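You operate a simulated robot arm through the tools that you are given. There is no shell and no other tool. Be economical: measure what you need, move in short steps, check, and stop when the job is done.

You are at the controls of a simulated robot arm. One attempt, no reset.

TASK
Build the piston stack on the post in the card's order.
Fine: row one goes on first; each part sits down on the one below.
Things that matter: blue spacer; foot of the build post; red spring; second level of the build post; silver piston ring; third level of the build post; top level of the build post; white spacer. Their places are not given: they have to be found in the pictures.

Only the result counts: the job must be done as asked and must still hold three seconds after the hand-in. Knocking over, shifting, dropping, spilling or breaking anything else fails it.

THE ROBOT
A 7-joint arm with a two-finger parallel gripper, fixed in place. Base frame: the origin is at the foot of the arm, x ahead of it, y to its left, z up; the work surface is at about z = 0. Readings come in mm, rad, newtons and seconds.
With the tool pointing down near the work surface it reaches from about 240 to 620 mm from the base axis. Its first joint turns from -1.152 to 1.152 rad. Payload 2.6 kg.
The tool frame sits at the grasp point between the pads (the TCP): z along the fingers, y along the line on which they close. The tips reach 30 mm beyond it. Largest opening 94 mm; finger width 28, thickness 10; the body of the gripper, 50 by 96 mm, starts 55 mm behind the TCP.
Orientation is told as [roll, pitch, yaw] about the base's x, y, z axes, in that order, counted from this pose: with the fingers straight down and closing along the base's y, the tool's x points along the base's -x, its y along +y and its z along -z.

THE INTERFACE
- The arm moves only by the tool play_rows. Its argument "targets" is a list of rows, each a list of 3 entries, a list of its own where there are three numbers: the shift along the tool's x, y, z in mm, then the turn, a rotation vector about the tool's x, y, z in rad, then the finger opening in mm, from 0 to 94. In form: [[[x, y, z], [ax, ay, az], hand], ...]. A call has 1 to 10 rows; each row shifts and turns the commanded pose from where the row before left it, along the tool's axes as they then stand. Rows are played at 5 a second. More than 50 mm and 0.15 rad between two rows, or a gripper value outside its range, and nothing of the call is played. A pose out of reach is approached as far as the arm can. The call stops where the force on the tool passes 70 N (or 10 N more than at its start, if that is more) or the arm is blocked; 0.2 s more then pass. Each finger travels about 72 mm/s and halts on what it meets, pressing with about 40 N; the grip force reading is that of the motor and also rises with nothing between the fingers. The clock runs only during rows and for 0.2 s after the last one: add rows that do not move to give the fingers time. It gives the time, the measured TCP pose, the force on the tool (base axes), the opening and the grip force at its end, in the units of the frame above (readings bear some noise), with the torque about the TCP (base axes, N m) and any sound that the robot's microphone picked up, and new pictures: "show" is both (left out), scene, wrist or none.
- Cameras (640 x 400 px; columns grow to the right, rows downward): "scene" is fixed at [16.4, 415.5, 578]; the picture's right is [-0.92, -0.39, 0.00], its down [-0.17, 0.40, -0.90] and it looks along [0.35, -0.83, -0.43] (base axes); focal length 332 px, centre (320, 200). "wrist" rides on the gripper at [76, 14, -102] in the tool frame; the picture's right is [-0.18, 0.98, 0.00], its down [-0.75, -0.14, -0.64] and it looks along [-0.63, -0.12, 0.77] (tool axes); focal length 243 px, centre (320, 200).
- probe_pixels(camera, pixels): for up to 12 pixels [column, row] of the newest picture of that camera ("zoom" is the newest enlarged one), the place [x, y, z] in the base frame of the surface seen there, good to about 2 mm. The clock stands still meanwhile.
- close_up(camera, box): a new picture of the part [left, top, right, bottom] of that camera's present view, enlarged. The clock stands still meanwhile.
- close_job(): hands the job in; it is judged then, once.

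Go step by step. Measure first, check grasps and placings, and put right what went wrong. The budget is 80 turns and 200 pictures, counting those below and the enlarged ones. Unless the task says otherwise, let go and move clear before handing in, and close with one line.

The tools are called after "Call:" as a command line: name --argument value ..., lists and objects as JSON in quotes. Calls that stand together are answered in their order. play_rows: Moves the arm, as the interface text tells. Its arguments: {"type":"object","properties":{"targets":{"type":"array","items":{"type":"array"}},"show":{"type":"string","enum":["both","scene","wrist","none"]}},"required":["targets"]} The other tools are called the same way: probe_pixels (camera, pixels) gives the place of the surface under pixels of a picture; close_up (camera, box) takes an enlarged picture of a part of a camera's view; close_job () hands the job in.

At the start:

```text
time_s: 0.0
tool_pos: [258.7, -228.8, 372.4]
orientation: [-0.001, 0.0, 0.0]
wrist_force: [0.5, 0.3, -0.3]
wrist_torque: [-0.03, 0.0, -0.02]
width: 94.1
gripper_force: 0.0
```

scene: 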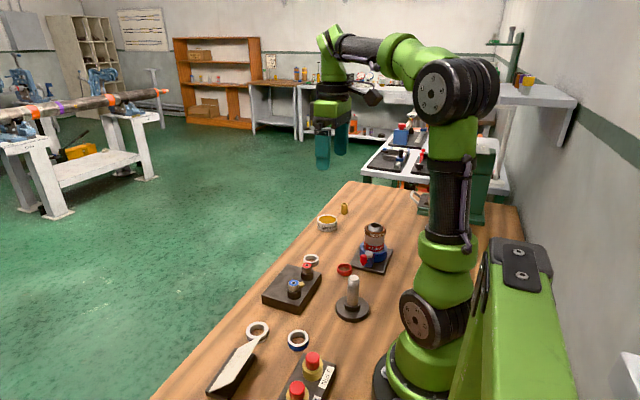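
wrist: 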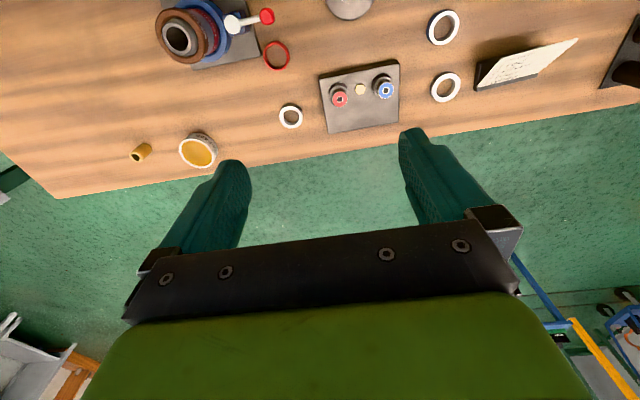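

The scene shows a post near (352,298), several rings and a card near (235,368). I'll enlarge these areas.

Call:
close_up --camera "scene" --box '[200, 240, 400, 400]'

Call:
close_up --camera "wrist" --box '[400, 0, 640, 150]'

Call:
close_up --camera "wrist" --box '[120, 0, 420, 187]'

```text
2.50 times, centred on (300, 320) of scene
```

zoom: 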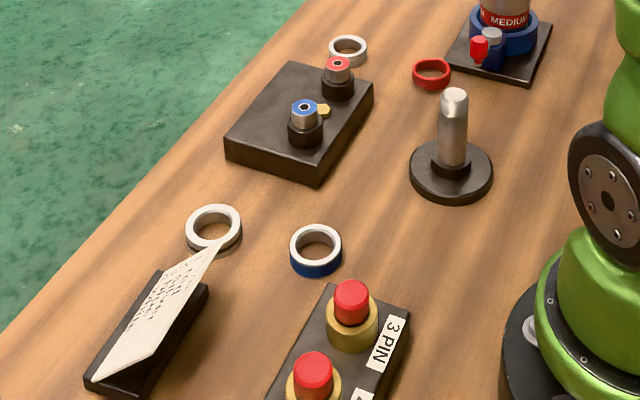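

```text
2.67 times, centred on (520, 75) of wrist
```

zoom: 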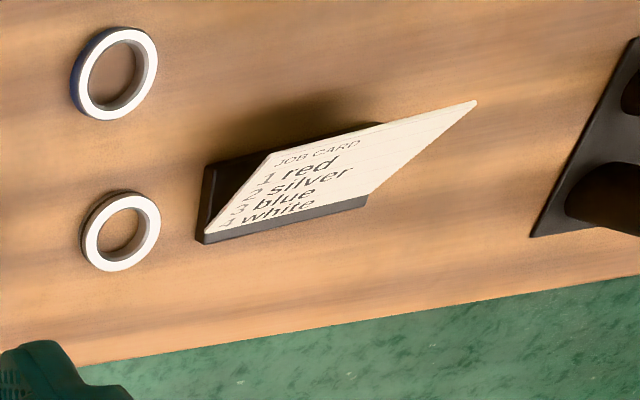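

```text
2.13 times, centred on (270, 94) of wrist
```

zoom: 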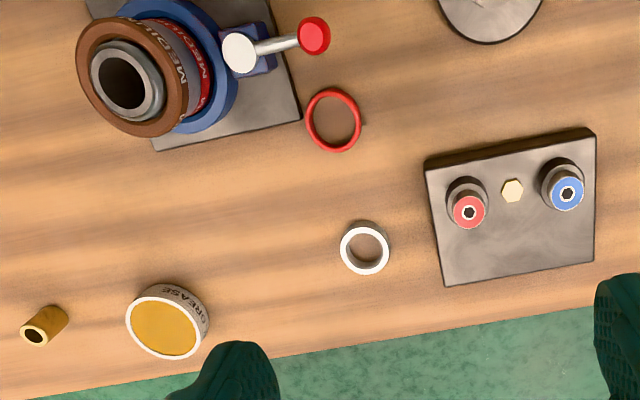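

The card reads 1 red, 2 silver, 3 blue, 4 white. I need to tell the pale rings apart at (257,330), (298,340), (312,259), so I'll zoom in further.

Call:
close_up --camera "scene" --box '[240, 315, 320, 365]'

Call:
close_up --camera "scene" --box '[290, 240, 370, 290]'

Call:
close_up --camera "wrist" --box '[420, 0, 500, 50]'

Call:
close_up --camera "wrist" --box '[420, 60, 500, 110]'

Call:
close_up --camera "wrist" --box '[460, 30, 588, 110]'

Call:
probe_pixels --camera "scene" --pixels '[[352, 278], [352, 312], [340, 312], [368, 312], [352, 320], [258, 323], [298, 333], [312, 255], [345, 265], [345, 270], [312, 259], [298, 341]]'

```text
8.00 times, centred on (280, 340) of scene
```

zoom: 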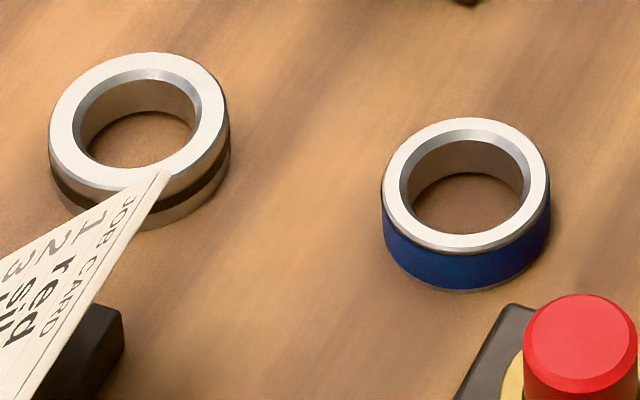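

```text
8.00 times, centred on (330, 265) of scene
```

zoom: 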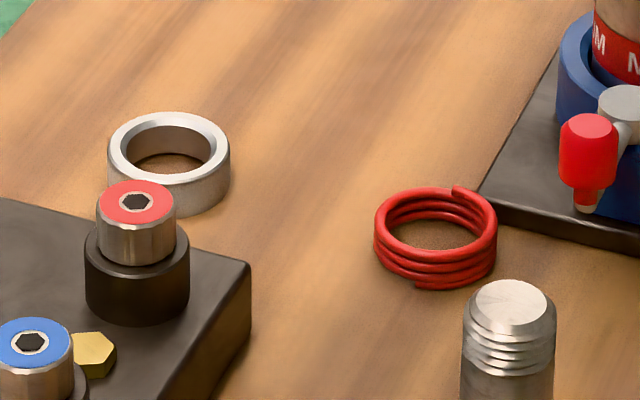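

```text
8.00 times, centred on (460, 25) of wrist
```

zoom: 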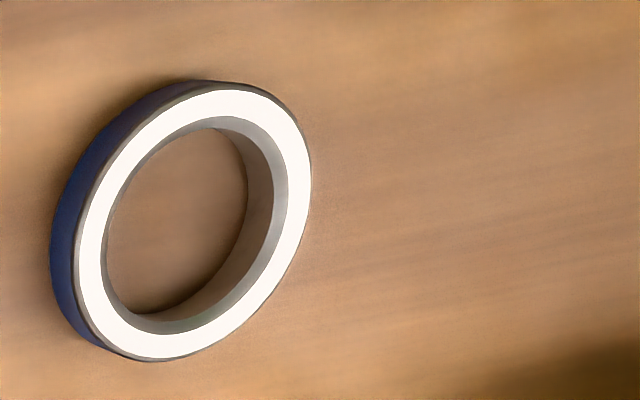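

```text
8.00 times, centred on (460, 85) of wrist
```

zoom: 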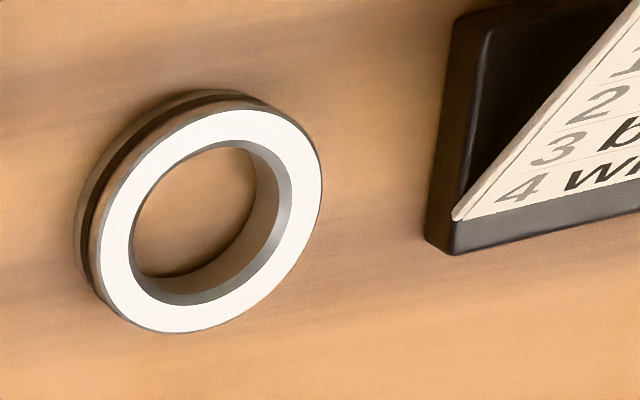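

```text
5.00 times, centred on (524, 70) of wrist
```

zoom: 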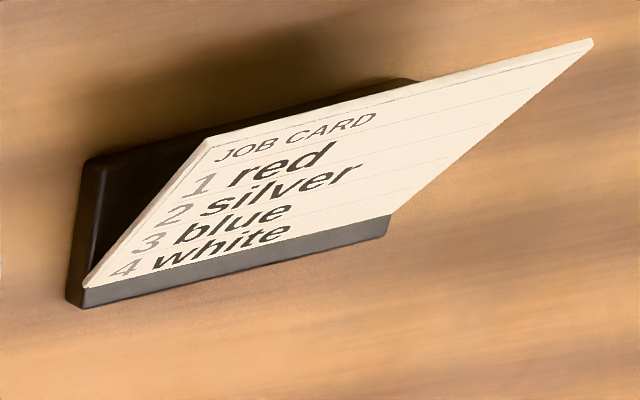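

```text
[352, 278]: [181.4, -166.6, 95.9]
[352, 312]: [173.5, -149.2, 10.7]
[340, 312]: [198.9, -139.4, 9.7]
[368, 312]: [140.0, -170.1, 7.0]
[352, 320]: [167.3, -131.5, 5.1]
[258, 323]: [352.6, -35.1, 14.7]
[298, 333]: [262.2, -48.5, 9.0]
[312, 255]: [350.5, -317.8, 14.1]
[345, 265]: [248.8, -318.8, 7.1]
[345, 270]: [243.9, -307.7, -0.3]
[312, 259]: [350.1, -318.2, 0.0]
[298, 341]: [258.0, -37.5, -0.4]
```

The silver piston ring is the grooved one at (257,330), the blue spacer is at (298,340), the white spacer at (312,259), the red spring at (345,270). Next I'll measure the post precisely.

Call:
close_up --camera "scene" --box '[312, 265, 392, 325]'

```text
6.67 times, centred on (352, 295) of scene
```

zoom: 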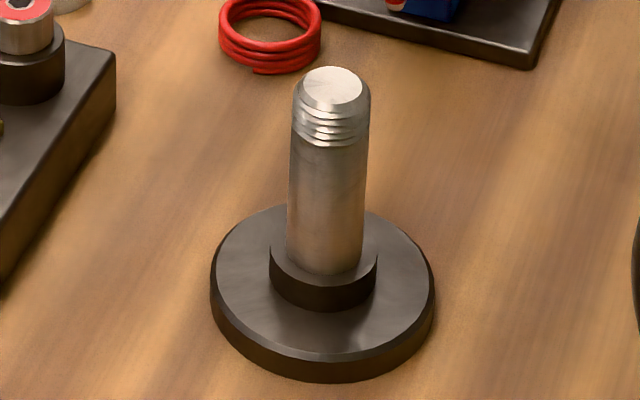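

Call:
probe_pixels --camera "zoom" --pixels '[[305, 87], [334, 72], [360, 88], [332, 104], [216, 282], [428, 280], [322, 352], [274, 262], [374, 262], [323, 280], [292, 220], [363, 220]]'

Call:
play_rows --targets '[[[40, 0, 0], [0, 0, 0], 94], [[40, 0, 0], [0, 0, 0], 94]]'

```text
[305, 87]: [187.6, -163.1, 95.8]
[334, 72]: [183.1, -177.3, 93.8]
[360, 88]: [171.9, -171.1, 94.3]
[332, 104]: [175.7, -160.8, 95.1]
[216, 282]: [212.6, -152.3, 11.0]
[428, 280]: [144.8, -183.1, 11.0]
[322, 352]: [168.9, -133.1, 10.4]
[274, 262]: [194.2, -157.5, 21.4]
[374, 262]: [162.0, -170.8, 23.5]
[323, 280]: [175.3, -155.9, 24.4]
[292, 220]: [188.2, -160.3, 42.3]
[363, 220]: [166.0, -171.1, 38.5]
```

```text
time_s: 0.6
tool_pos: [181.2, -229.2, 372.6]
orientation: [0.001, 0.001, -0.001]
wrist_force: [0.1, -1.0, -1.0]
wrist_torque: [0.01, -0.01, 0.02]
width: 94.2
gripper_force: 0.2
```

scene: 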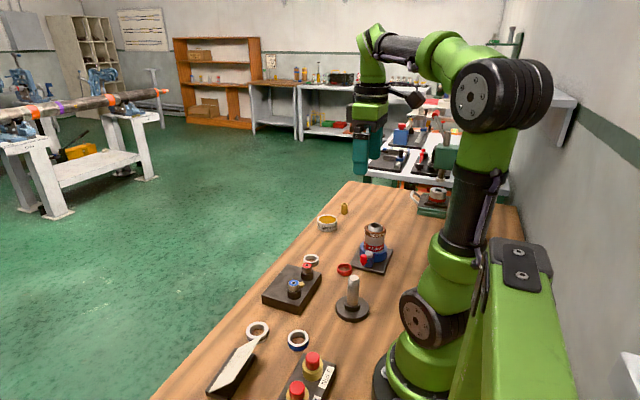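
wrist: 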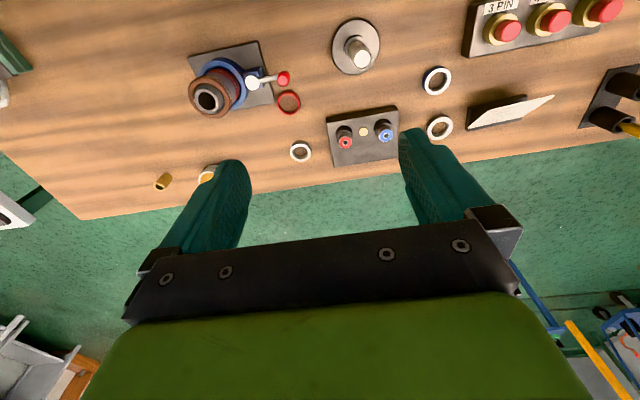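

Post centre is about (179,-168), top at z≈96. Now I'll measure the rings from the wrist view.

Call:
close_up --camera "wrist" --box '[260, 10, 420, 170]'

Call:
close_up --camera "wrist" --box '[265, 80, 325, 170]'

```text
2.50 times, centred on (340, 90) of wrist
```

zoom: 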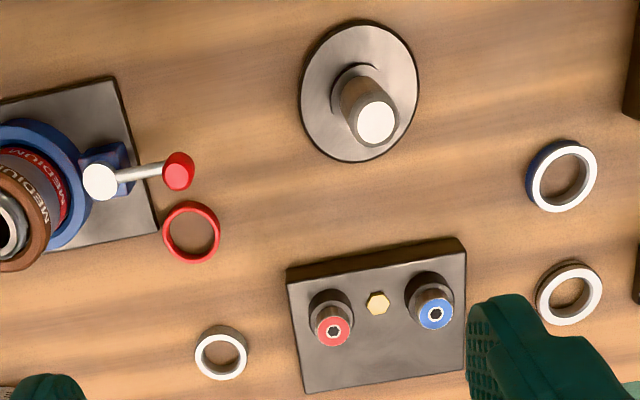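

```text
4.44 times, centred on (295, 125) of wrist
```

zoom: 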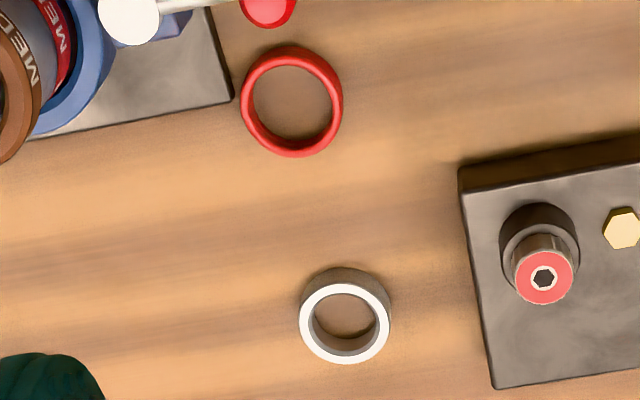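

Call:
probe_pixels --camera "zoom" --pixels '[[247, 100], [339, 100], [293, 52], [293, 152], [292, 105], [304, 322], [384, 322], [344, 290], [344, 357], [345, 325]]'

Call:
close_up --camera "wrist" --box '[410, 55, 490, 145]'

```text
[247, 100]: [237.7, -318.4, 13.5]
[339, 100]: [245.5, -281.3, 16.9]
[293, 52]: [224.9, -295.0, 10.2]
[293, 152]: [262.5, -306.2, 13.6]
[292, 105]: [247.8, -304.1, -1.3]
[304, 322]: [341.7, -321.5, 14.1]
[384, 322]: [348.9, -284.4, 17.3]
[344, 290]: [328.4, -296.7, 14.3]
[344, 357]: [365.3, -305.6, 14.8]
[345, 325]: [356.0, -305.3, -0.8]
```

```text
4.44 times, centred on (450, 100) of wrist
```

zoom: 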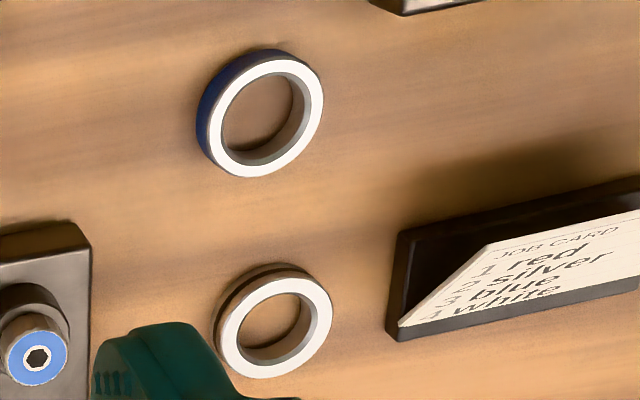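

Call:
probe_pixels --camera "zoom" --pixels '[[212, 125], [318, 103], [285, 65], [245, 172], [262, 115], [222, 330], [327, 315], [282, 282], [265, 373], [272, 328]]'

Call:
play_rows --targets '[[[-36, -40, 0], [0, 0, 0], 70], [[-36, -40, 50], [0, 0, 0], 70], [[0, 10, 50], [0, 0, 0], 70], [[0, 0, 40], [0, 0, 0], 70], [[0, 0, 0], [0, 0, 0], 70]]'

```text
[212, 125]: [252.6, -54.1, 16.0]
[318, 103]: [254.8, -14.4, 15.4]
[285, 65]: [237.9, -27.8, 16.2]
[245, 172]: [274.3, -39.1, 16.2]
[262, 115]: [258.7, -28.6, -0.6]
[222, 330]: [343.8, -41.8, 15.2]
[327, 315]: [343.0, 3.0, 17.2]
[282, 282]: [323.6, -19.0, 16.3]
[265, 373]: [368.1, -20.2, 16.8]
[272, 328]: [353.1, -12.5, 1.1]
```

```text
refused: row 1 steps farther than a row can; nothing moved
```

Sizes are roughly 40 mm OD and 16 mm tall. I'll probe the obstacles around the red spring before choosing the grasp direction.

Call:
close_up --camera "wrist" --box '[180, 30, 340, 130]'

```text
4.00 times, centred on (260, 80) of wrist
```

zoom: 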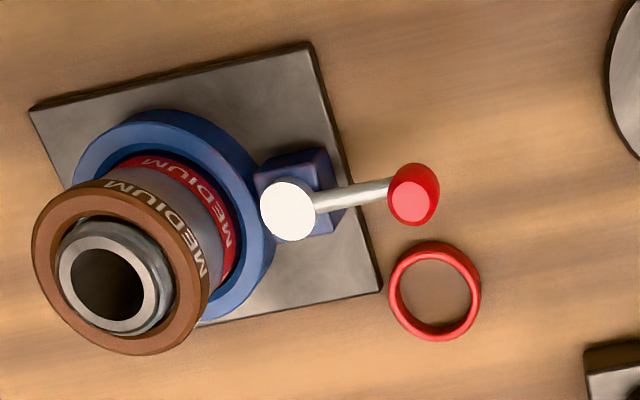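

Call:
probe_pixels --camera "zoom" --pixels '[[378, 286], [340, 200], [413, 205], [413, 175], [430, 195], [285, 210], [150, 230], [195, 270], [310, 50], [95, 225], [600, 370], [392, 205]]'

```text
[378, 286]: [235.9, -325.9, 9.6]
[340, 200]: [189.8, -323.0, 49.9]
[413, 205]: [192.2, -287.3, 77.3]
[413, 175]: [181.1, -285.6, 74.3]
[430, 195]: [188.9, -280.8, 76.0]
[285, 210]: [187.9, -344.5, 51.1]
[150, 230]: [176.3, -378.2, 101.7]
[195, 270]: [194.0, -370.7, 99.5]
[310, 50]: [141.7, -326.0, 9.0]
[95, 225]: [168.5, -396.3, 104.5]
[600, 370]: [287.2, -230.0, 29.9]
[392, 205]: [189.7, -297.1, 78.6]
```

Red is at (243.7,-300), the lever knob at (190,-287) z 77, and the plate corner at (236,-326). I'll grasp red with yaw ≈ +0.61 rad, moving above it first.

Call:
play_rows --targets '[[[-10.4, -11.8, 40], [0, 0, 0], 90], [[-10.4, -11.8, 40], [0, 0, 0], 80], [[-10.4, -11.8, 40], [0, 0, 0], 70], [[-10.4, -11.8, 40], [0, 0, 0], 64], [[-10.4, -11.8, 40], [0, 0, -0.122], 60], [[0, 0, 0], [0, 0, -0.122], 60], [[0, 0, 0], [0, 0, -0.122], 60], [[0, 0, 0], [0, 0, -0.122], 60], [[0, 0, 0], [0, 0, -0.122], 60], [[0, 0, 0], [0, 0, 0], 60]]'

```text
time_s: 2.8
tool_pos: [231.4, -288.7, 173.8]
orientation: [0.001, 0.0, 0.61]
wrist_force: [-0.7, 0.4, 0.2]
wrist_torque: [0.02, 0.02, 0.02]
width: 59.9
gripper_force: 0.1
```

scene: 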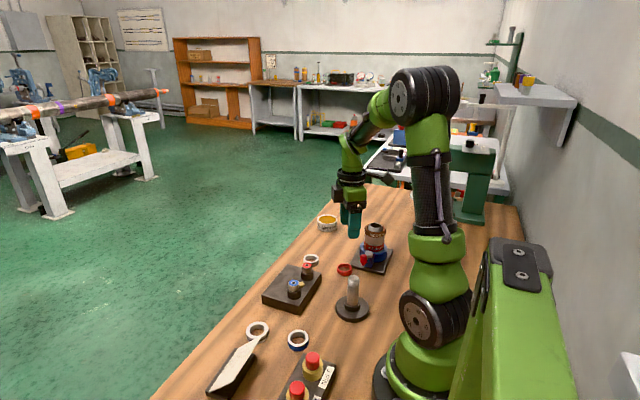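
wrist: 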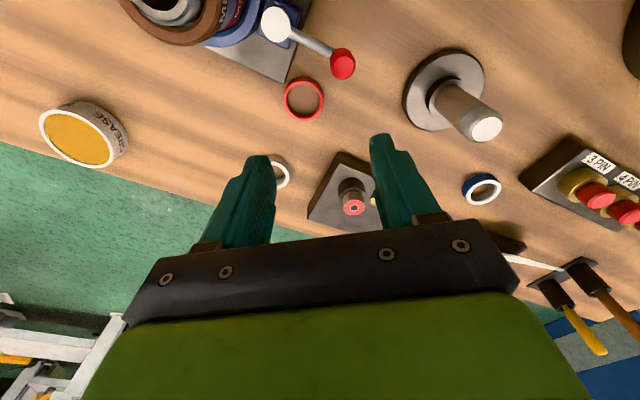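

Now above red at z 174; I'll measure the ring (pixel 304,99) and post (470,120) again from this nearer view.

Call:
close_up --camera "wrist" --box '[264, 70, 344, 130]'

Call:
probe_pixels --camera "wrist" --pixels '[[475, 127], [497, 127], [487, 118], [487, 138], [405, 90], [483, 75], [430, 52], [425, 128]]'

```text
6.67 times, centred on (304, 100) of wrist
```

zoom: 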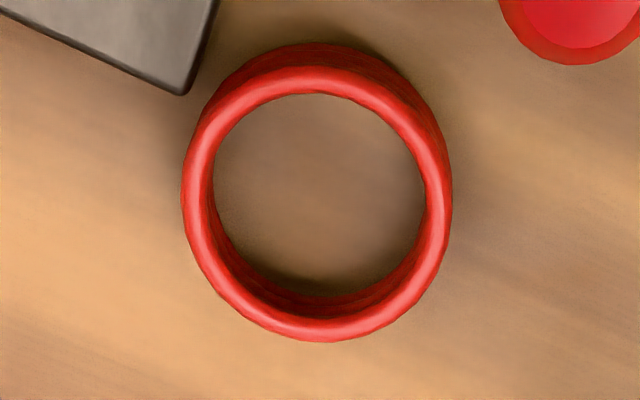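

```text
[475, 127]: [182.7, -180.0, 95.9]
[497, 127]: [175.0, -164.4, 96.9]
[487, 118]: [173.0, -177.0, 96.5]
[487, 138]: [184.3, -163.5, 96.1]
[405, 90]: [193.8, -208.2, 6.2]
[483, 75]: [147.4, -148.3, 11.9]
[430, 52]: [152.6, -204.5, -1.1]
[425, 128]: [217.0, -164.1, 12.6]
```

Call:
probe_pixels --camera "zoom" --pixels '[[196, 195], [438, 195], [318, 82], [325, 330], [240, 115], [395, 300], [397, 115], [235, 285]]'

```text
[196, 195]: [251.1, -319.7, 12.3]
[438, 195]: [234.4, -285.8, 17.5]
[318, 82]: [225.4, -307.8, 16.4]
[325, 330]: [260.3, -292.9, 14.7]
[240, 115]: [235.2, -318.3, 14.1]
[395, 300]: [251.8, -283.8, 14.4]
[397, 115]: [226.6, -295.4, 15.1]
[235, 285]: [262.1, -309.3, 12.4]
```

Ring centre refined to (243.3,-301.5), z top ≈15. I'll align over it and descend partway.

Call:
play_rows --targets '[[[-2.5, -17.4, 0], [0, 0, 0], 60], [[0, 0, 40], [0, 0, 0], 60], [[0, 0, 40], [0, 0, 0], 60], [[0, 0, 20], [0, 0, 0], 60], [[0, 0, 0], [0, 0, 0], 60]]'

```text
time_s: 4.0
tool_pos: [242.7, -301.6, 73.7]
orientation: [0.002, 0.001, 0.61]
wrist_force: [-0.1, 0.2, 0.2]
wrist_torque: [0.03, -0.01, -0.02]
width: 60.0
gripper_force: 0.2
```

scene: 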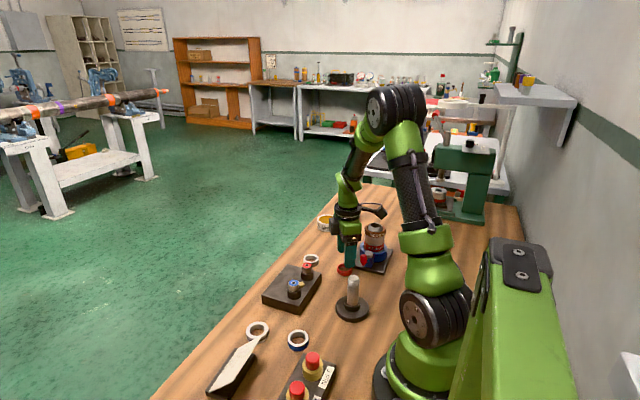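
wrist: 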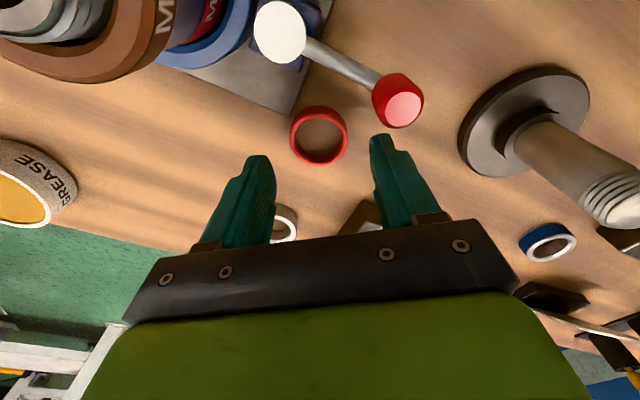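

Alignment looks right. I'll descend to TCP z ≈ 34 and close.

Call:
play_rows --targets '[[[0, 0, 25], [0, 0, 0], 60], [[0, 0, 15], [0, 0, 0], 60], [[0, 0, 0], [0, 0, 0], 60], [[0, 0, 0], [0, 0, 0], 36], [[0, 0, 0], [0, 0, 0], 30], [[0, 0, 0], [0, 0, 0], 30], [[0, 0, 0], [0, 0, 0], 30]]'

```text
time_s: 5.6
tool_pos: [242.1, -302.1, 33.3]
orientation: [0.0, -0.001, 0.609]
wrist_force: [-0.4, 0.2, 0.2]
wrist_torque: [-0.02, -0.02, -0.01]
width: 41.2
gripper_force: 40.4
```

scene: 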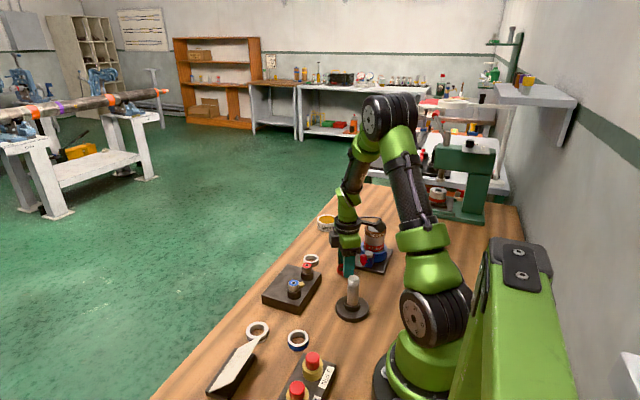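
wrist: 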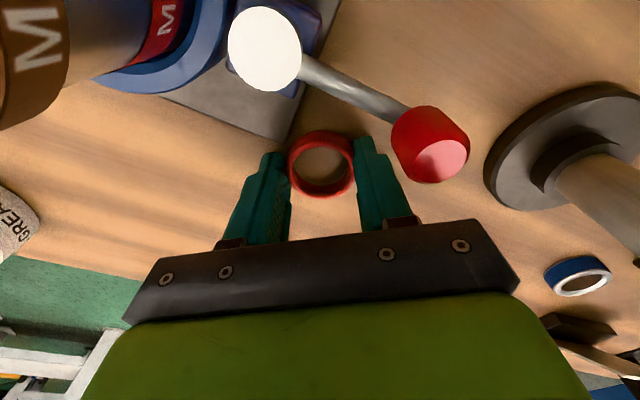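

Gripped at 41.2 mm. Lifting straight up 120 mm.

Call:
play_rows --targets '[[[0, 0, -20], [0, 0, 0], 30], [[0, 0, -40], [0, 0, 0], 30], [[0, 0, -40], [0, 0, 0], 30], [[0, 0, -20], [0, 0, 0], 30], [[0, 0, 0], [0, 0, 0], 30]]' --show "wrist"

Call:
close_up --camera "wrist" --box '[260, 110, 390, 210]'

```text
time_s: 6.8
tool_pos: [242.7, -301.4, 152.9]
orientation: [0.002, 0.0, 0.608]
wrist_force: [0.5, 0.2, -0.2]
wrist_torque: [-0.02, 0.01, 0.0]
width: 40.6
gripper_force: 39.6
```

wrist: 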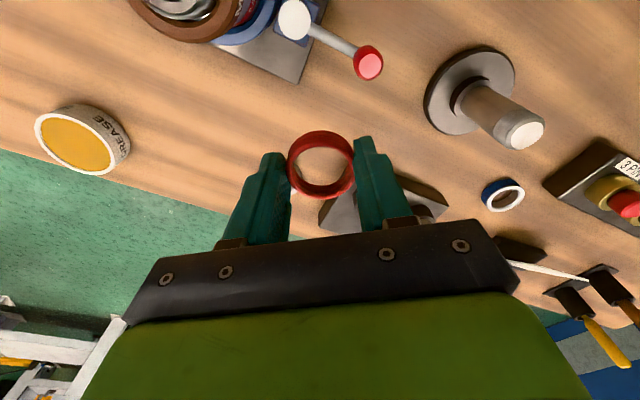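

```text
4.00 times, centred on (325, 160) of wrist
```

zoom: 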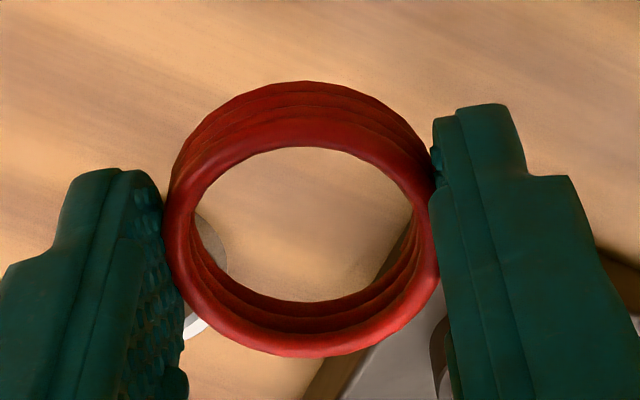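

The spring is held. I'll measure its rim relative to the TCP.

Call:
probe_pixels --camera "zoom" --pixels '[[178, 235], [426, 230], [305, 140], [300, 345], [205, 170], [395, 320], [395, 165], [215, 320], [320, 100]]'

Call:
probe_pixels --camera "wrist" --pixels '[[512, 134], [542, 134], [527, 122], [526, 147]]'

```text
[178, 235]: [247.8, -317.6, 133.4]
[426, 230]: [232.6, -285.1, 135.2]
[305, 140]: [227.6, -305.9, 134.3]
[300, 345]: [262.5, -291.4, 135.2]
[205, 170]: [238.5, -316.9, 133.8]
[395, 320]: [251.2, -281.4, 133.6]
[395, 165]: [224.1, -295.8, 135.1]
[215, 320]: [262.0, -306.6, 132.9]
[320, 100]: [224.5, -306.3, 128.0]
```

```text
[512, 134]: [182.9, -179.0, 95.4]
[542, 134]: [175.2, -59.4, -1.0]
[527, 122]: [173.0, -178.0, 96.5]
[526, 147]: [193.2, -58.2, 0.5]
```

Call:
close_up --camera "wrist" --box '[415, 40, 555, 160]'

```text
3.33 times, centred on (485, 100) of wrist
```

zoom: 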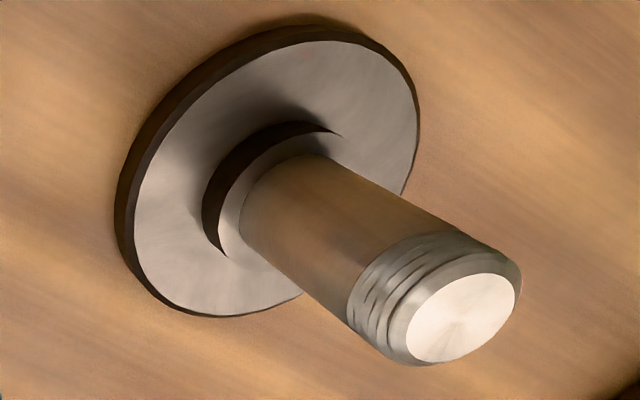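

Call:
probe_pixels --camera "zoom" --pixels '[[460, 318], [409, 335], [511, 298], [488, 277], [430, 358], [140, 215], [412, 130], [330, 44], [205, 310], [230, 235], [255, 155]]'

```text
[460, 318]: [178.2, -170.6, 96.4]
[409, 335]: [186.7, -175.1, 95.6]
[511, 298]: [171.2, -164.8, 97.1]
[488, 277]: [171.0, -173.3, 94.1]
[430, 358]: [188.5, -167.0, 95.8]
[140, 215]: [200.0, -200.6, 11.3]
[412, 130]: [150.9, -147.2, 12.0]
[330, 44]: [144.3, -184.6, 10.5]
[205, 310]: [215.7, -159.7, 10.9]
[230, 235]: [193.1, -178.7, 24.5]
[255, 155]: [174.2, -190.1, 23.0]
```

Post centre fits at (179.3,-169.3). I'll carry the spring over the post.

Call:
play_rows --targets '[[[-5.6, 36.1, 0], [0, 0, 0], 30], [[-5.6, 36.1, 0], [0, 0, 0], 30], [[-5.6, 36.2, 0], [0, 0, 0], 30], [[-5.7, 36.2, 0], [0, 0, 0], 30], [[0, 0, 0], [0, 0, 0], 30]]'

Call:
close_up --camera "wrist" --box '[240, 100, 400, 220]'

Call:
close_up --camera "scene" --box '[312, 235, 392, 325]'

```text
time_s: 8.0
tool_pos: [176.7, -169.7, 151.5]
orientation: [0.001, 0.001, 0.611]
wrist_force: [0.0, 0.2, -0.5]
wrist_torque: [0.02, -0.03, 0.0]
width: 41.0
gripper_force: 40.3
```

scene: 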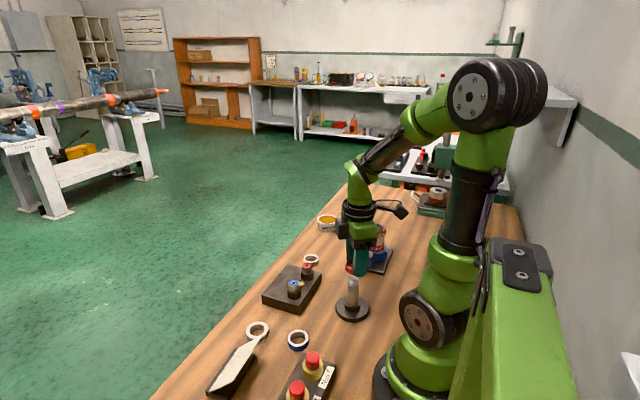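
wrist: 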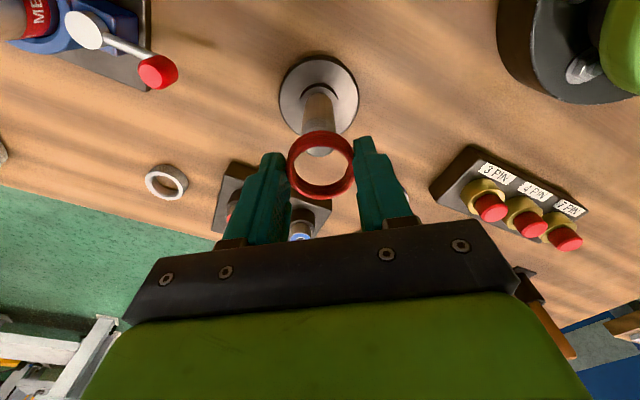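

```text
3.33 times, centred on (320, 160) of wrist
```

zoom: 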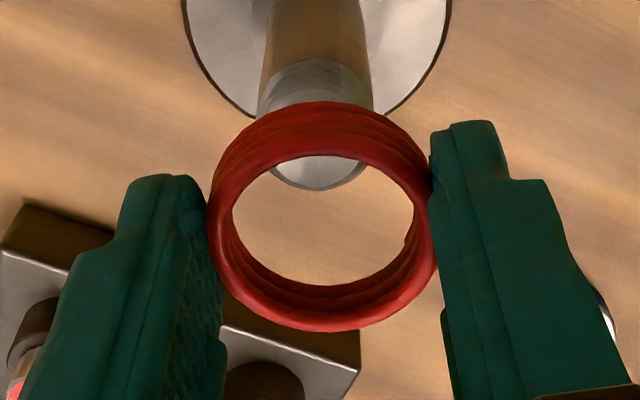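

```text
4.44 times, centred on (352, 280) of scene
```

zoom: 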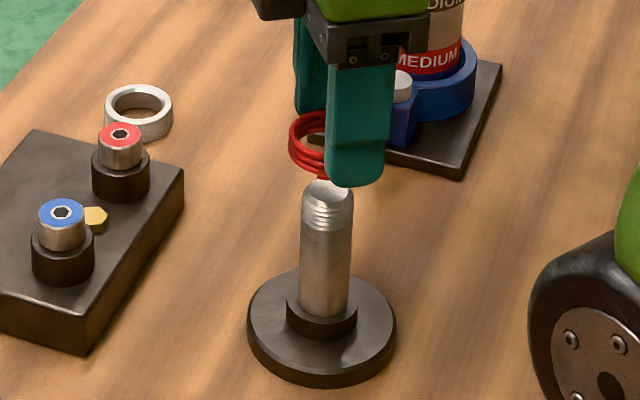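

Lateral is about 1.5 mm off; I'll correct it and lower the ring just around the post top, then look.

Call:
play_rows --targets '[[[-1, -1, 0], [0, 0, 0], 30], [[0, 0, 14], [0, 0, 0], 30], [[0, 0, 12], [0, 0, 0], 30], [[0, 0, 0], [0, 0, 0], 30]]'

Call:
close_up --camera "wrist" --box '[240, 100, 400, 220]'

```text
time_s: 9.0
tool_pos: [178.0, -172.0, 125.3]
orientation: [0.0, 0.001, 0.609]
wrist_force: [-0.2, -0.6, -0.5]
wrist_torque: [0.02, 0.01, -0.04]
width: 41.1
gripper_force: 40.2
```

scene: 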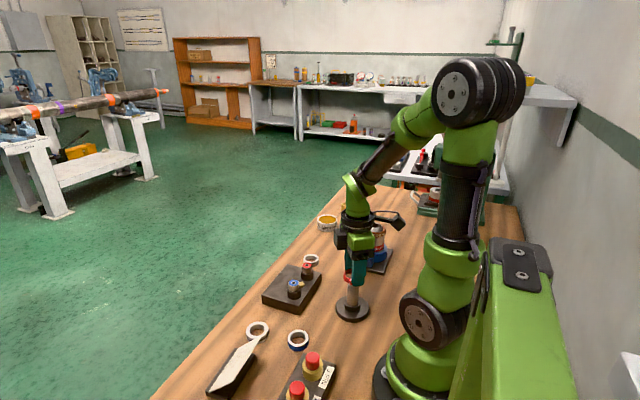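
wrist: 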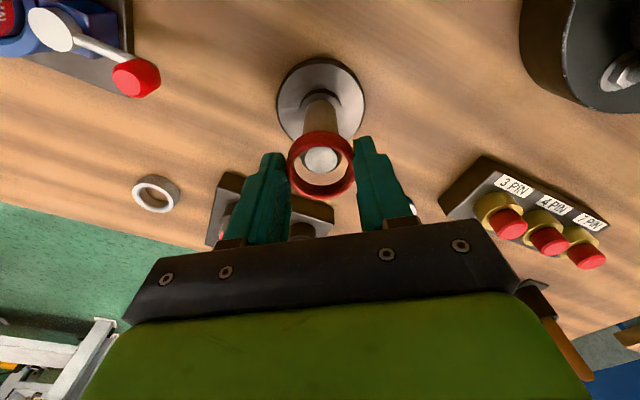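

```text
3.33 times, centred on (320, 160) of wrist
```

zoom: 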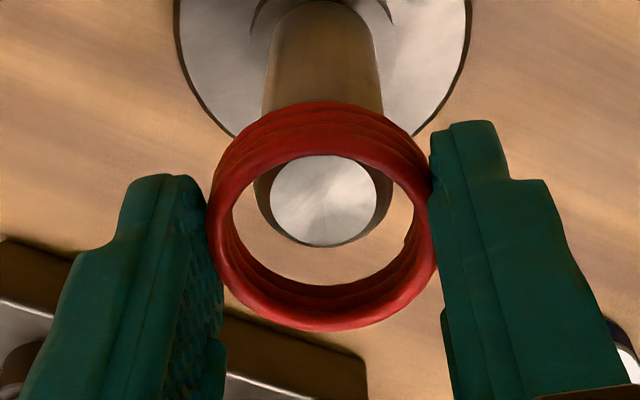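

Call:
probe_pixels --camera "zoom" --pixels '[[323, 200], [275, 200], [372, 200], [323, 160], [323, 242], [222, 215], [424, 215], [323, 147], [323, 308]]'

```text
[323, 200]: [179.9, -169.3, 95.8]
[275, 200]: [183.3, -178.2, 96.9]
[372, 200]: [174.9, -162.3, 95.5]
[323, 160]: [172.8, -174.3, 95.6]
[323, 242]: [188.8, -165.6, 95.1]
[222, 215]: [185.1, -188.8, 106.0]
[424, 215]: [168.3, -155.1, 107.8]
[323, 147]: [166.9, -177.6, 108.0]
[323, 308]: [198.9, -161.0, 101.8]
```

Ring and post are concentric to within about 1–2 mm. Lowering, with small steps at the end to feel the seat.

Call:
play_rows --targets '[[[0, 0, 25], [0, 0, 0], 30], [[0, 0, 25], [0, 0, 0], 30], [[0, 0, 10], [0, 0, 0], 30], [[0, 0, 4], [0, 0, 0], 30], [[0, 0, 2], [0, 0, 0], 30], [[0, 0, 1], [0, 0, 0], 30], [[0, 0, 1], [0, 0, 0], 30]]'

Call:
close_up --camera "wrist" --box '[240, 60, 400, 220]'

Call:
close_up --camera "scene" --box '[312, 255, 392, 325]'

```text
time_s: 10.6
tool_pos: [179.6, -169.9, 56.8]
orientation: [0.0, 0.0, 0.61]
wrist_force: [0.6, -0.2, -0.1]
wrist_torque: [0.01, 0.01, -0.02]
width: 41.1
gripper_force: 40.2
```

scene: 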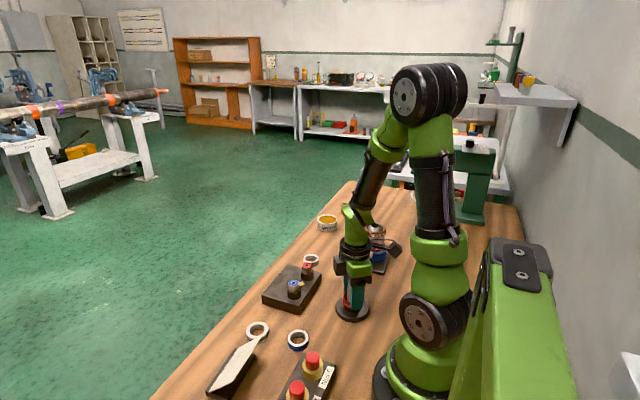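
wrist: 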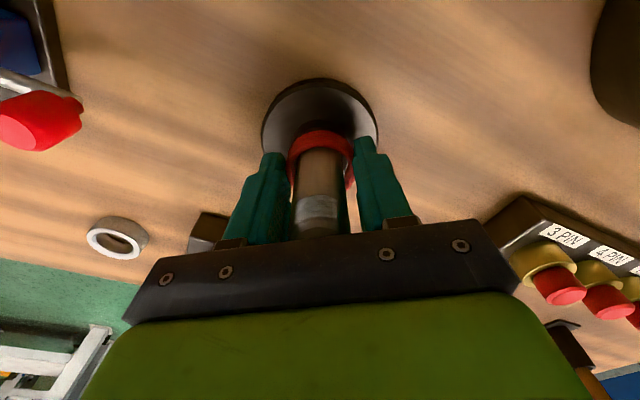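

```text
2.50 times, centred on (320, 140) of wrist
```

zoom: 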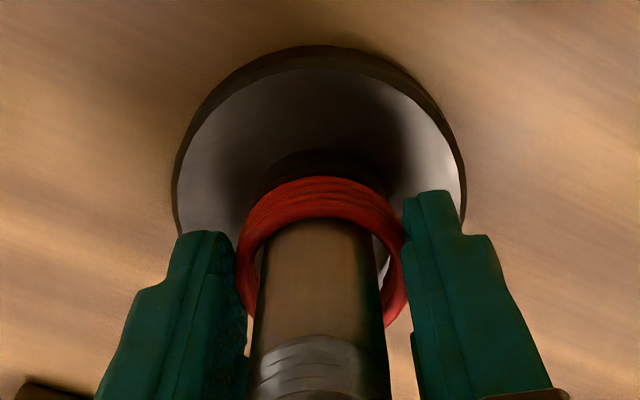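

```text
5.71 times, centred on (352, 290) of scene
```

zoom: 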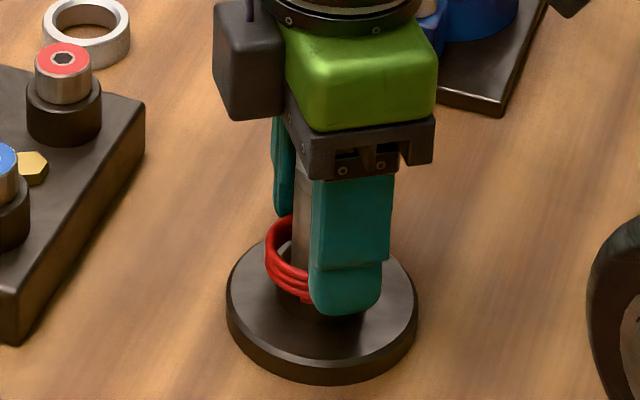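

No contact yet; the coil is just above the collar. Stepping down 1 mm at a time.

Call:
play_rows --targets '[[[0, 0, 1], [0, 0, 0], 30], [[0, 0, 1], [0, 0, 0], 30], [[0, 0, 0], [0, 0, 0], 30]]' --show "none"

Call:
close_up --camera "scene" --box '[332, 280, 372, 325]'

```text
time_s: 11.4
tool_pos: [180.4, -172.1, 57.8]
orientation: [-0.001, 0.001, 0.609]
wrist_force: [-5.4, 1.8, 21.7]
wrist_torque: [0.08, 0.34, 0.02]
width: 40.9
gripper_force: 39.6
```

```text
8.89 times, centred on (352, 302) of scene
```

zoom: 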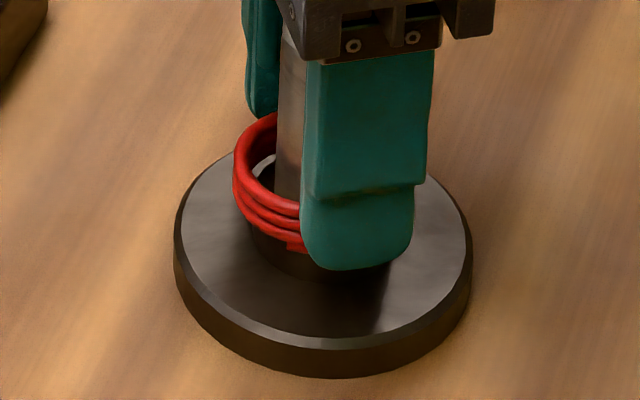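

Contact at 22 N: the spring is seated on the collar. Easing 1 mm, opening and rising clear.

Call:
play_rows --targets '[[[0, 0, -1], [0, 0, 0], 30], [[0, 0, 0], [0, 0, 0], 48], [[0, 0, 0], [0, 0, 0], 60], [[0, 0, 0], [0, 0, 0], 60], [[0, 0, -30], [0, 0, 0], 60], [[0, 0, -40], [0, 0, 0], 60], [[0, 0, -30], [0, 0, 0], 60], [[0, 0, 0], [0, 0, 0], 60]]'

Call:
close_up --camera "scene" --box '[312, 265, 392, 325]'

Call:
close_up --camera "wrist" --box '[260, 40, 380, 160]'

```text
time_s: 13.2
tool_pos: [179.0, -170.2, 156.8]
orientation: [0.001, 0.001, 0.61]
wrist_force: [0.4, -0.4, 0.0]
wrist_torque: [-0.04, 0.02, 0.0]
width: 59.9
gripper_force: 0.0
```

scene: 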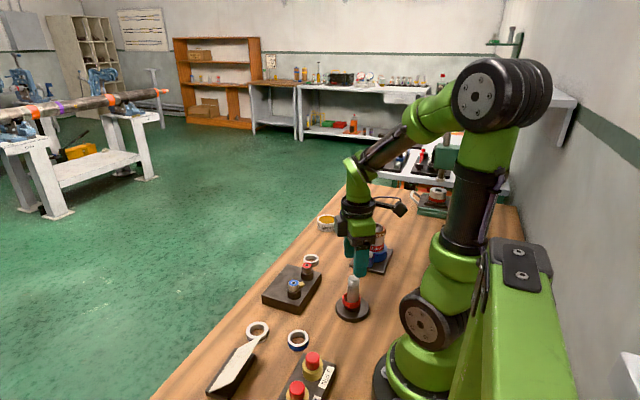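
wrist: 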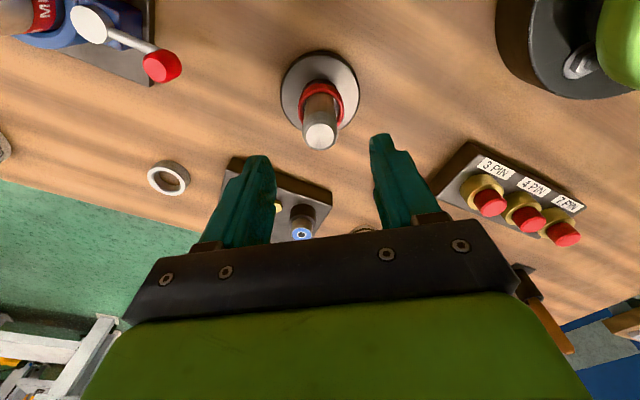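

```text
6.67 times, centred on (352, 295) of scene
```

zoom: 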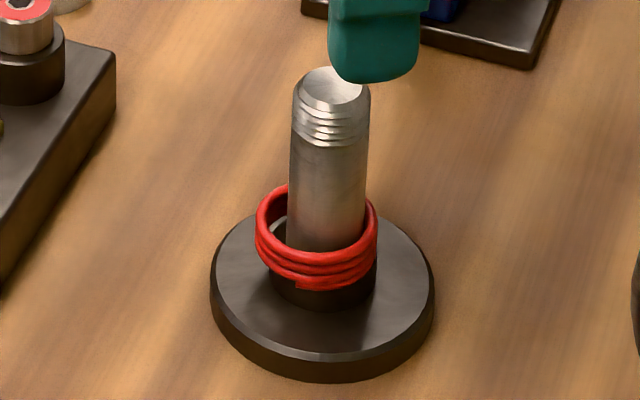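

```text
3.33 times, centred on (320, 100) of wrist
```

zoom: 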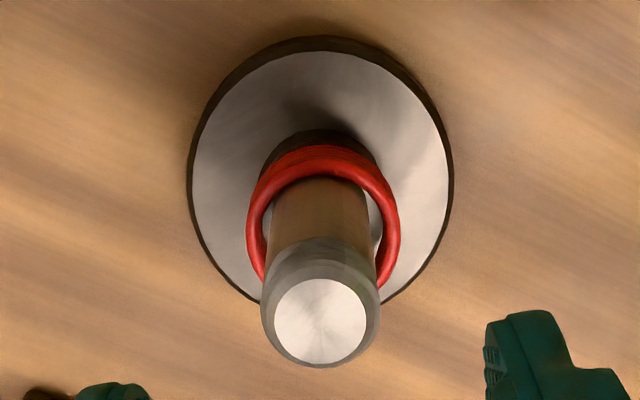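

The spring is around the post on the collar; I'll check that it's level and centred.

Call:
probe_pixels --camera "zoom" --pixels '[[253, 230], [394, 225], [322, 152], [270, 175], [375, 175], [325, 168], [322, 136], [258, 262], [387, 270]]'

```text
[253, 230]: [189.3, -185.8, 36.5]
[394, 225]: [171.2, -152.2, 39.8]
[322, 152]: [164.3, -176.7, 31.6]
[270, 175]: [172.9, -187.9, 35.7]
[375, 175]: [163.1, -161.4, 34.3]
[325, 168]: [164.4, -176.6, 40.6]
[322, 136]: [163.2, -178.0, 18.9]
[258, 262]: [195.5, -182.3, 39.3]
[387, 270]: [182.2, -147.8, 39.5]
```

Spring sits level, top z ≈39, about 2 mm off centre. Now I'll go up and over to the silver ring to view the card's surroundings.

Call:
play_rows --targets '[[[0, 0, -43], [0, 0, 0], 70], [[-40, 4, 0], [0, 0, 0], 70], [[-40, 4, 0], [0, 0, 0], 70], [[-40, 4, 0], [0, 0, 0], 70], [[-40, 4, 0], [0, 0, 0], 70], [[-38, 4, 0], [0, 0, 0], 70], [[0, 0, 0], [0, 0, 0], 70]]' --show "wrist"

Call:
play_rows --targets '[[[0, 0, 0], [0, 0, -0.137], 70], [[0, 0, 0], [0, 0, -0.137], 70], [[0, 0, 0], [0, 0, -0.137], 70], [[0, 0, 0], [0, 0, -0.137], 70], [[0, 0, 0], [0, 0, -0.137], 70], [[0, 0, 0], [0, 0, -0.137], 70], [[0, 0, 0], [0, 0, -0.137], 70], [[0, 0, 0], [0, 0, 0], 70]]'

```text
time_s: 14.8
tool_pos: [331.2, -40.6, 200.4]
orientation: [-0.001, 0.001, 0.61]
wrist_force: [-0.5, -0.6, 0.6]
wrist_torque: [-0.01, 0.0, 0.03]
width: 70.1
gripper_force: 0.1
```

wrist: 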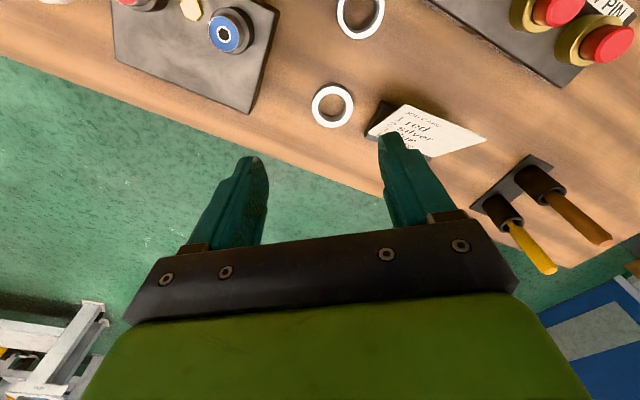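

```text
time_s: 16.6
tool_pos: [330.2, -40.4, 200.7]
orientation: [0.002, -0.001, 1.571]
wrist_force: [0.5, 0.2, -0.4]
wrist_torque: [0.01, 0.0, 0.01]
width: 69.9
gripper_force: 0.0
```

scene: 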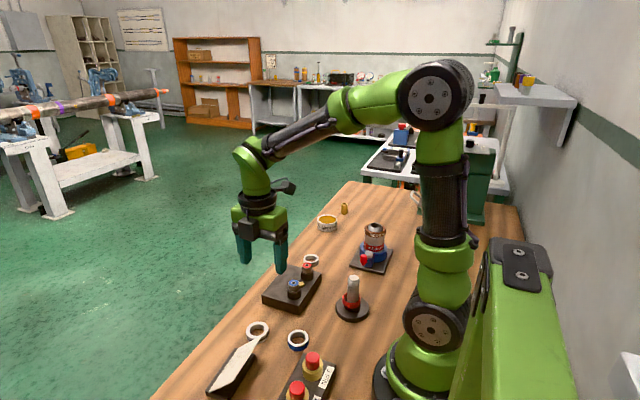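
wrist: 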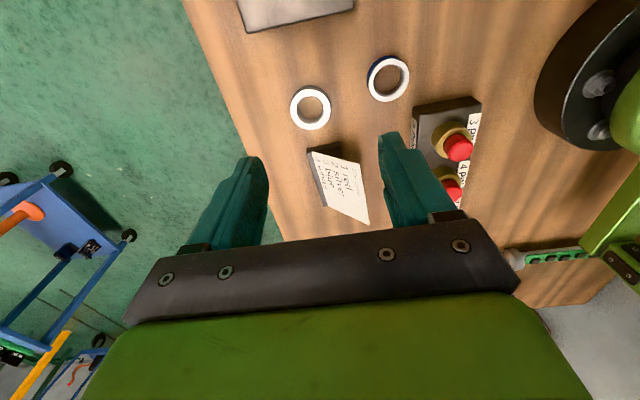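

Rotated to yaw 1.57; silver is at (310,109), the card at (340,180). Zooming for measurements.

Call:
close_up --camera "wrist" --box '[270, 70, 390, 230]'

Call:
close_up --camera "wrist" --box '[280, 45, 420, 135]'

```text
2.50 times, centred on (330, 150) of wrist
```

zoom: 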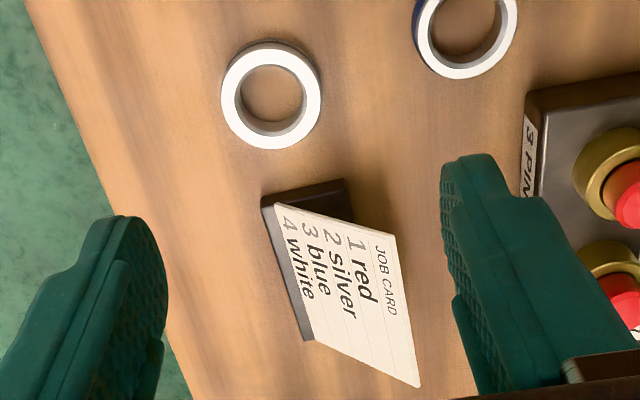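

```text
4.44 times, centred on (350, 90) of wrist
```

zoom: 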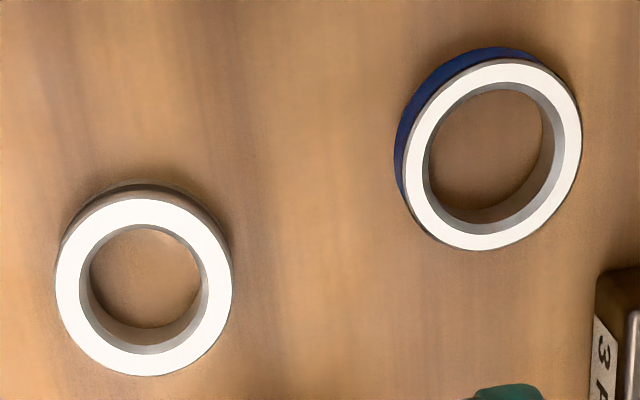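

Call:
probe_pixels --camera "zoom" --pixels '[[68, 285], [222, 285], [145, 212], [146, 362], [92, 340], [200, 225], [418, 160], [567, 145], [495, 75], [488, 240], [430, 215], [555, 95]]'

Call:
probe_pixels --camera "wrist" --pixels '[[308, 150], [338, 143], [311, 155], [355, 160], [345, 185], [367, 222], [460, 150], [415, 110], [440, 172]]'

```text
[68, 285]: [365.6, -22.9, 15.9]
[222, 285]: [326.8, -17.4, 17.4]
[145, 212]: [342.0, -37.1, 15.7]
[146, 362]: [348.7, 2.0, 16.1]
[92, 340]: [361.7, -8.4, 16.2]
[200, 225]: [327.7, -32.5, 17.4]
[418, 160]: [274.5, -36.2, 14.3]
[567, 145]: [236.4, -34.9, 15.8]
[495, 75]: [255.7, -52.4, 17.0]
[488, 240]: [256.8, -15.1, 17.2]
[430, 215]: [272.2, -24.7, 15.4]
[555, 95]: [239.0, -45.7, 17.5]
```

```text
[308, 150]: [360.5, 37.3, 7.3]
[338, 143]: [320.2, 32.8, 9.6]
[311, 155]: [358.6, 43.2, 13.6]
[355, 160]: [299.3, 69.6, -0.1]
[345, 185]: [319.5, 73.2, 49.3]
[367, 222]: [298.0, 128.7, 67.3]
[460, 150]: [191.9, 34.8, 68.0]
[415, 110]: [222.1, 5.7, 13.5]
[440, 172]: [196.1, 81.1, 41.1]
```

Silver centre (345.5,-19.3), blue (255.8,-34.8). Silver's x sides are free, so I'll descend with fingers along x.

Call:
play_rows --targets '[[[-21.1, -15.3, 0], [0, 0, 0], 66], [[0, 0, 45], [0, 0, 0], 66], [[0, 0, 45], [0, 0, 0], 66], [[0, 0, 40], [0, 0, 0], 66], [[0, 0, 0], [0, 0, 0], 66]]'

```text
time_s: 17.8
tool_pos: [345.7, -19.9, 72.8]
orientation: [0.001, 0.0, 1.569]
wrist_force: [0.0, 0.6, 1.9]
wrist_torque: [0.02, -0.02, -0.02]
width: 66.0
gripper_force: 0.1
```

scene: 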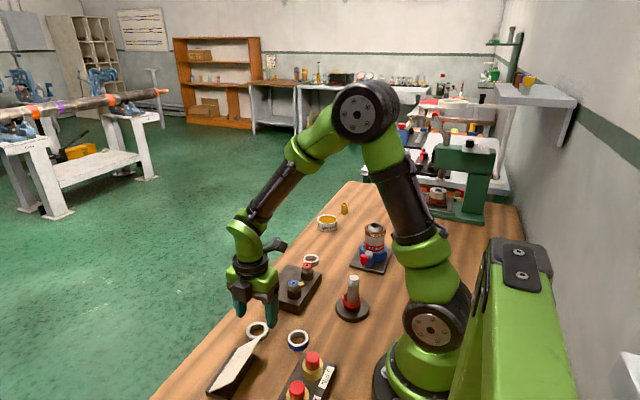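
wrist: 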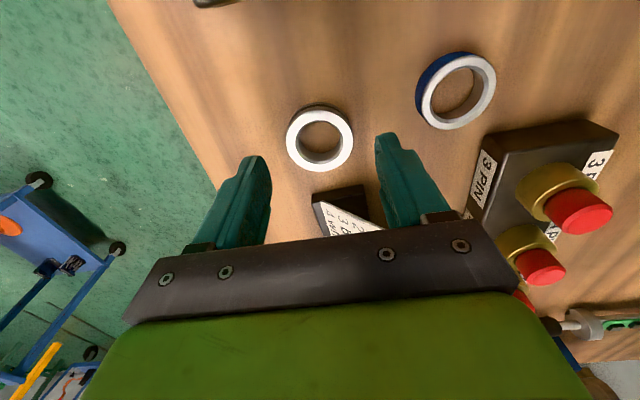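

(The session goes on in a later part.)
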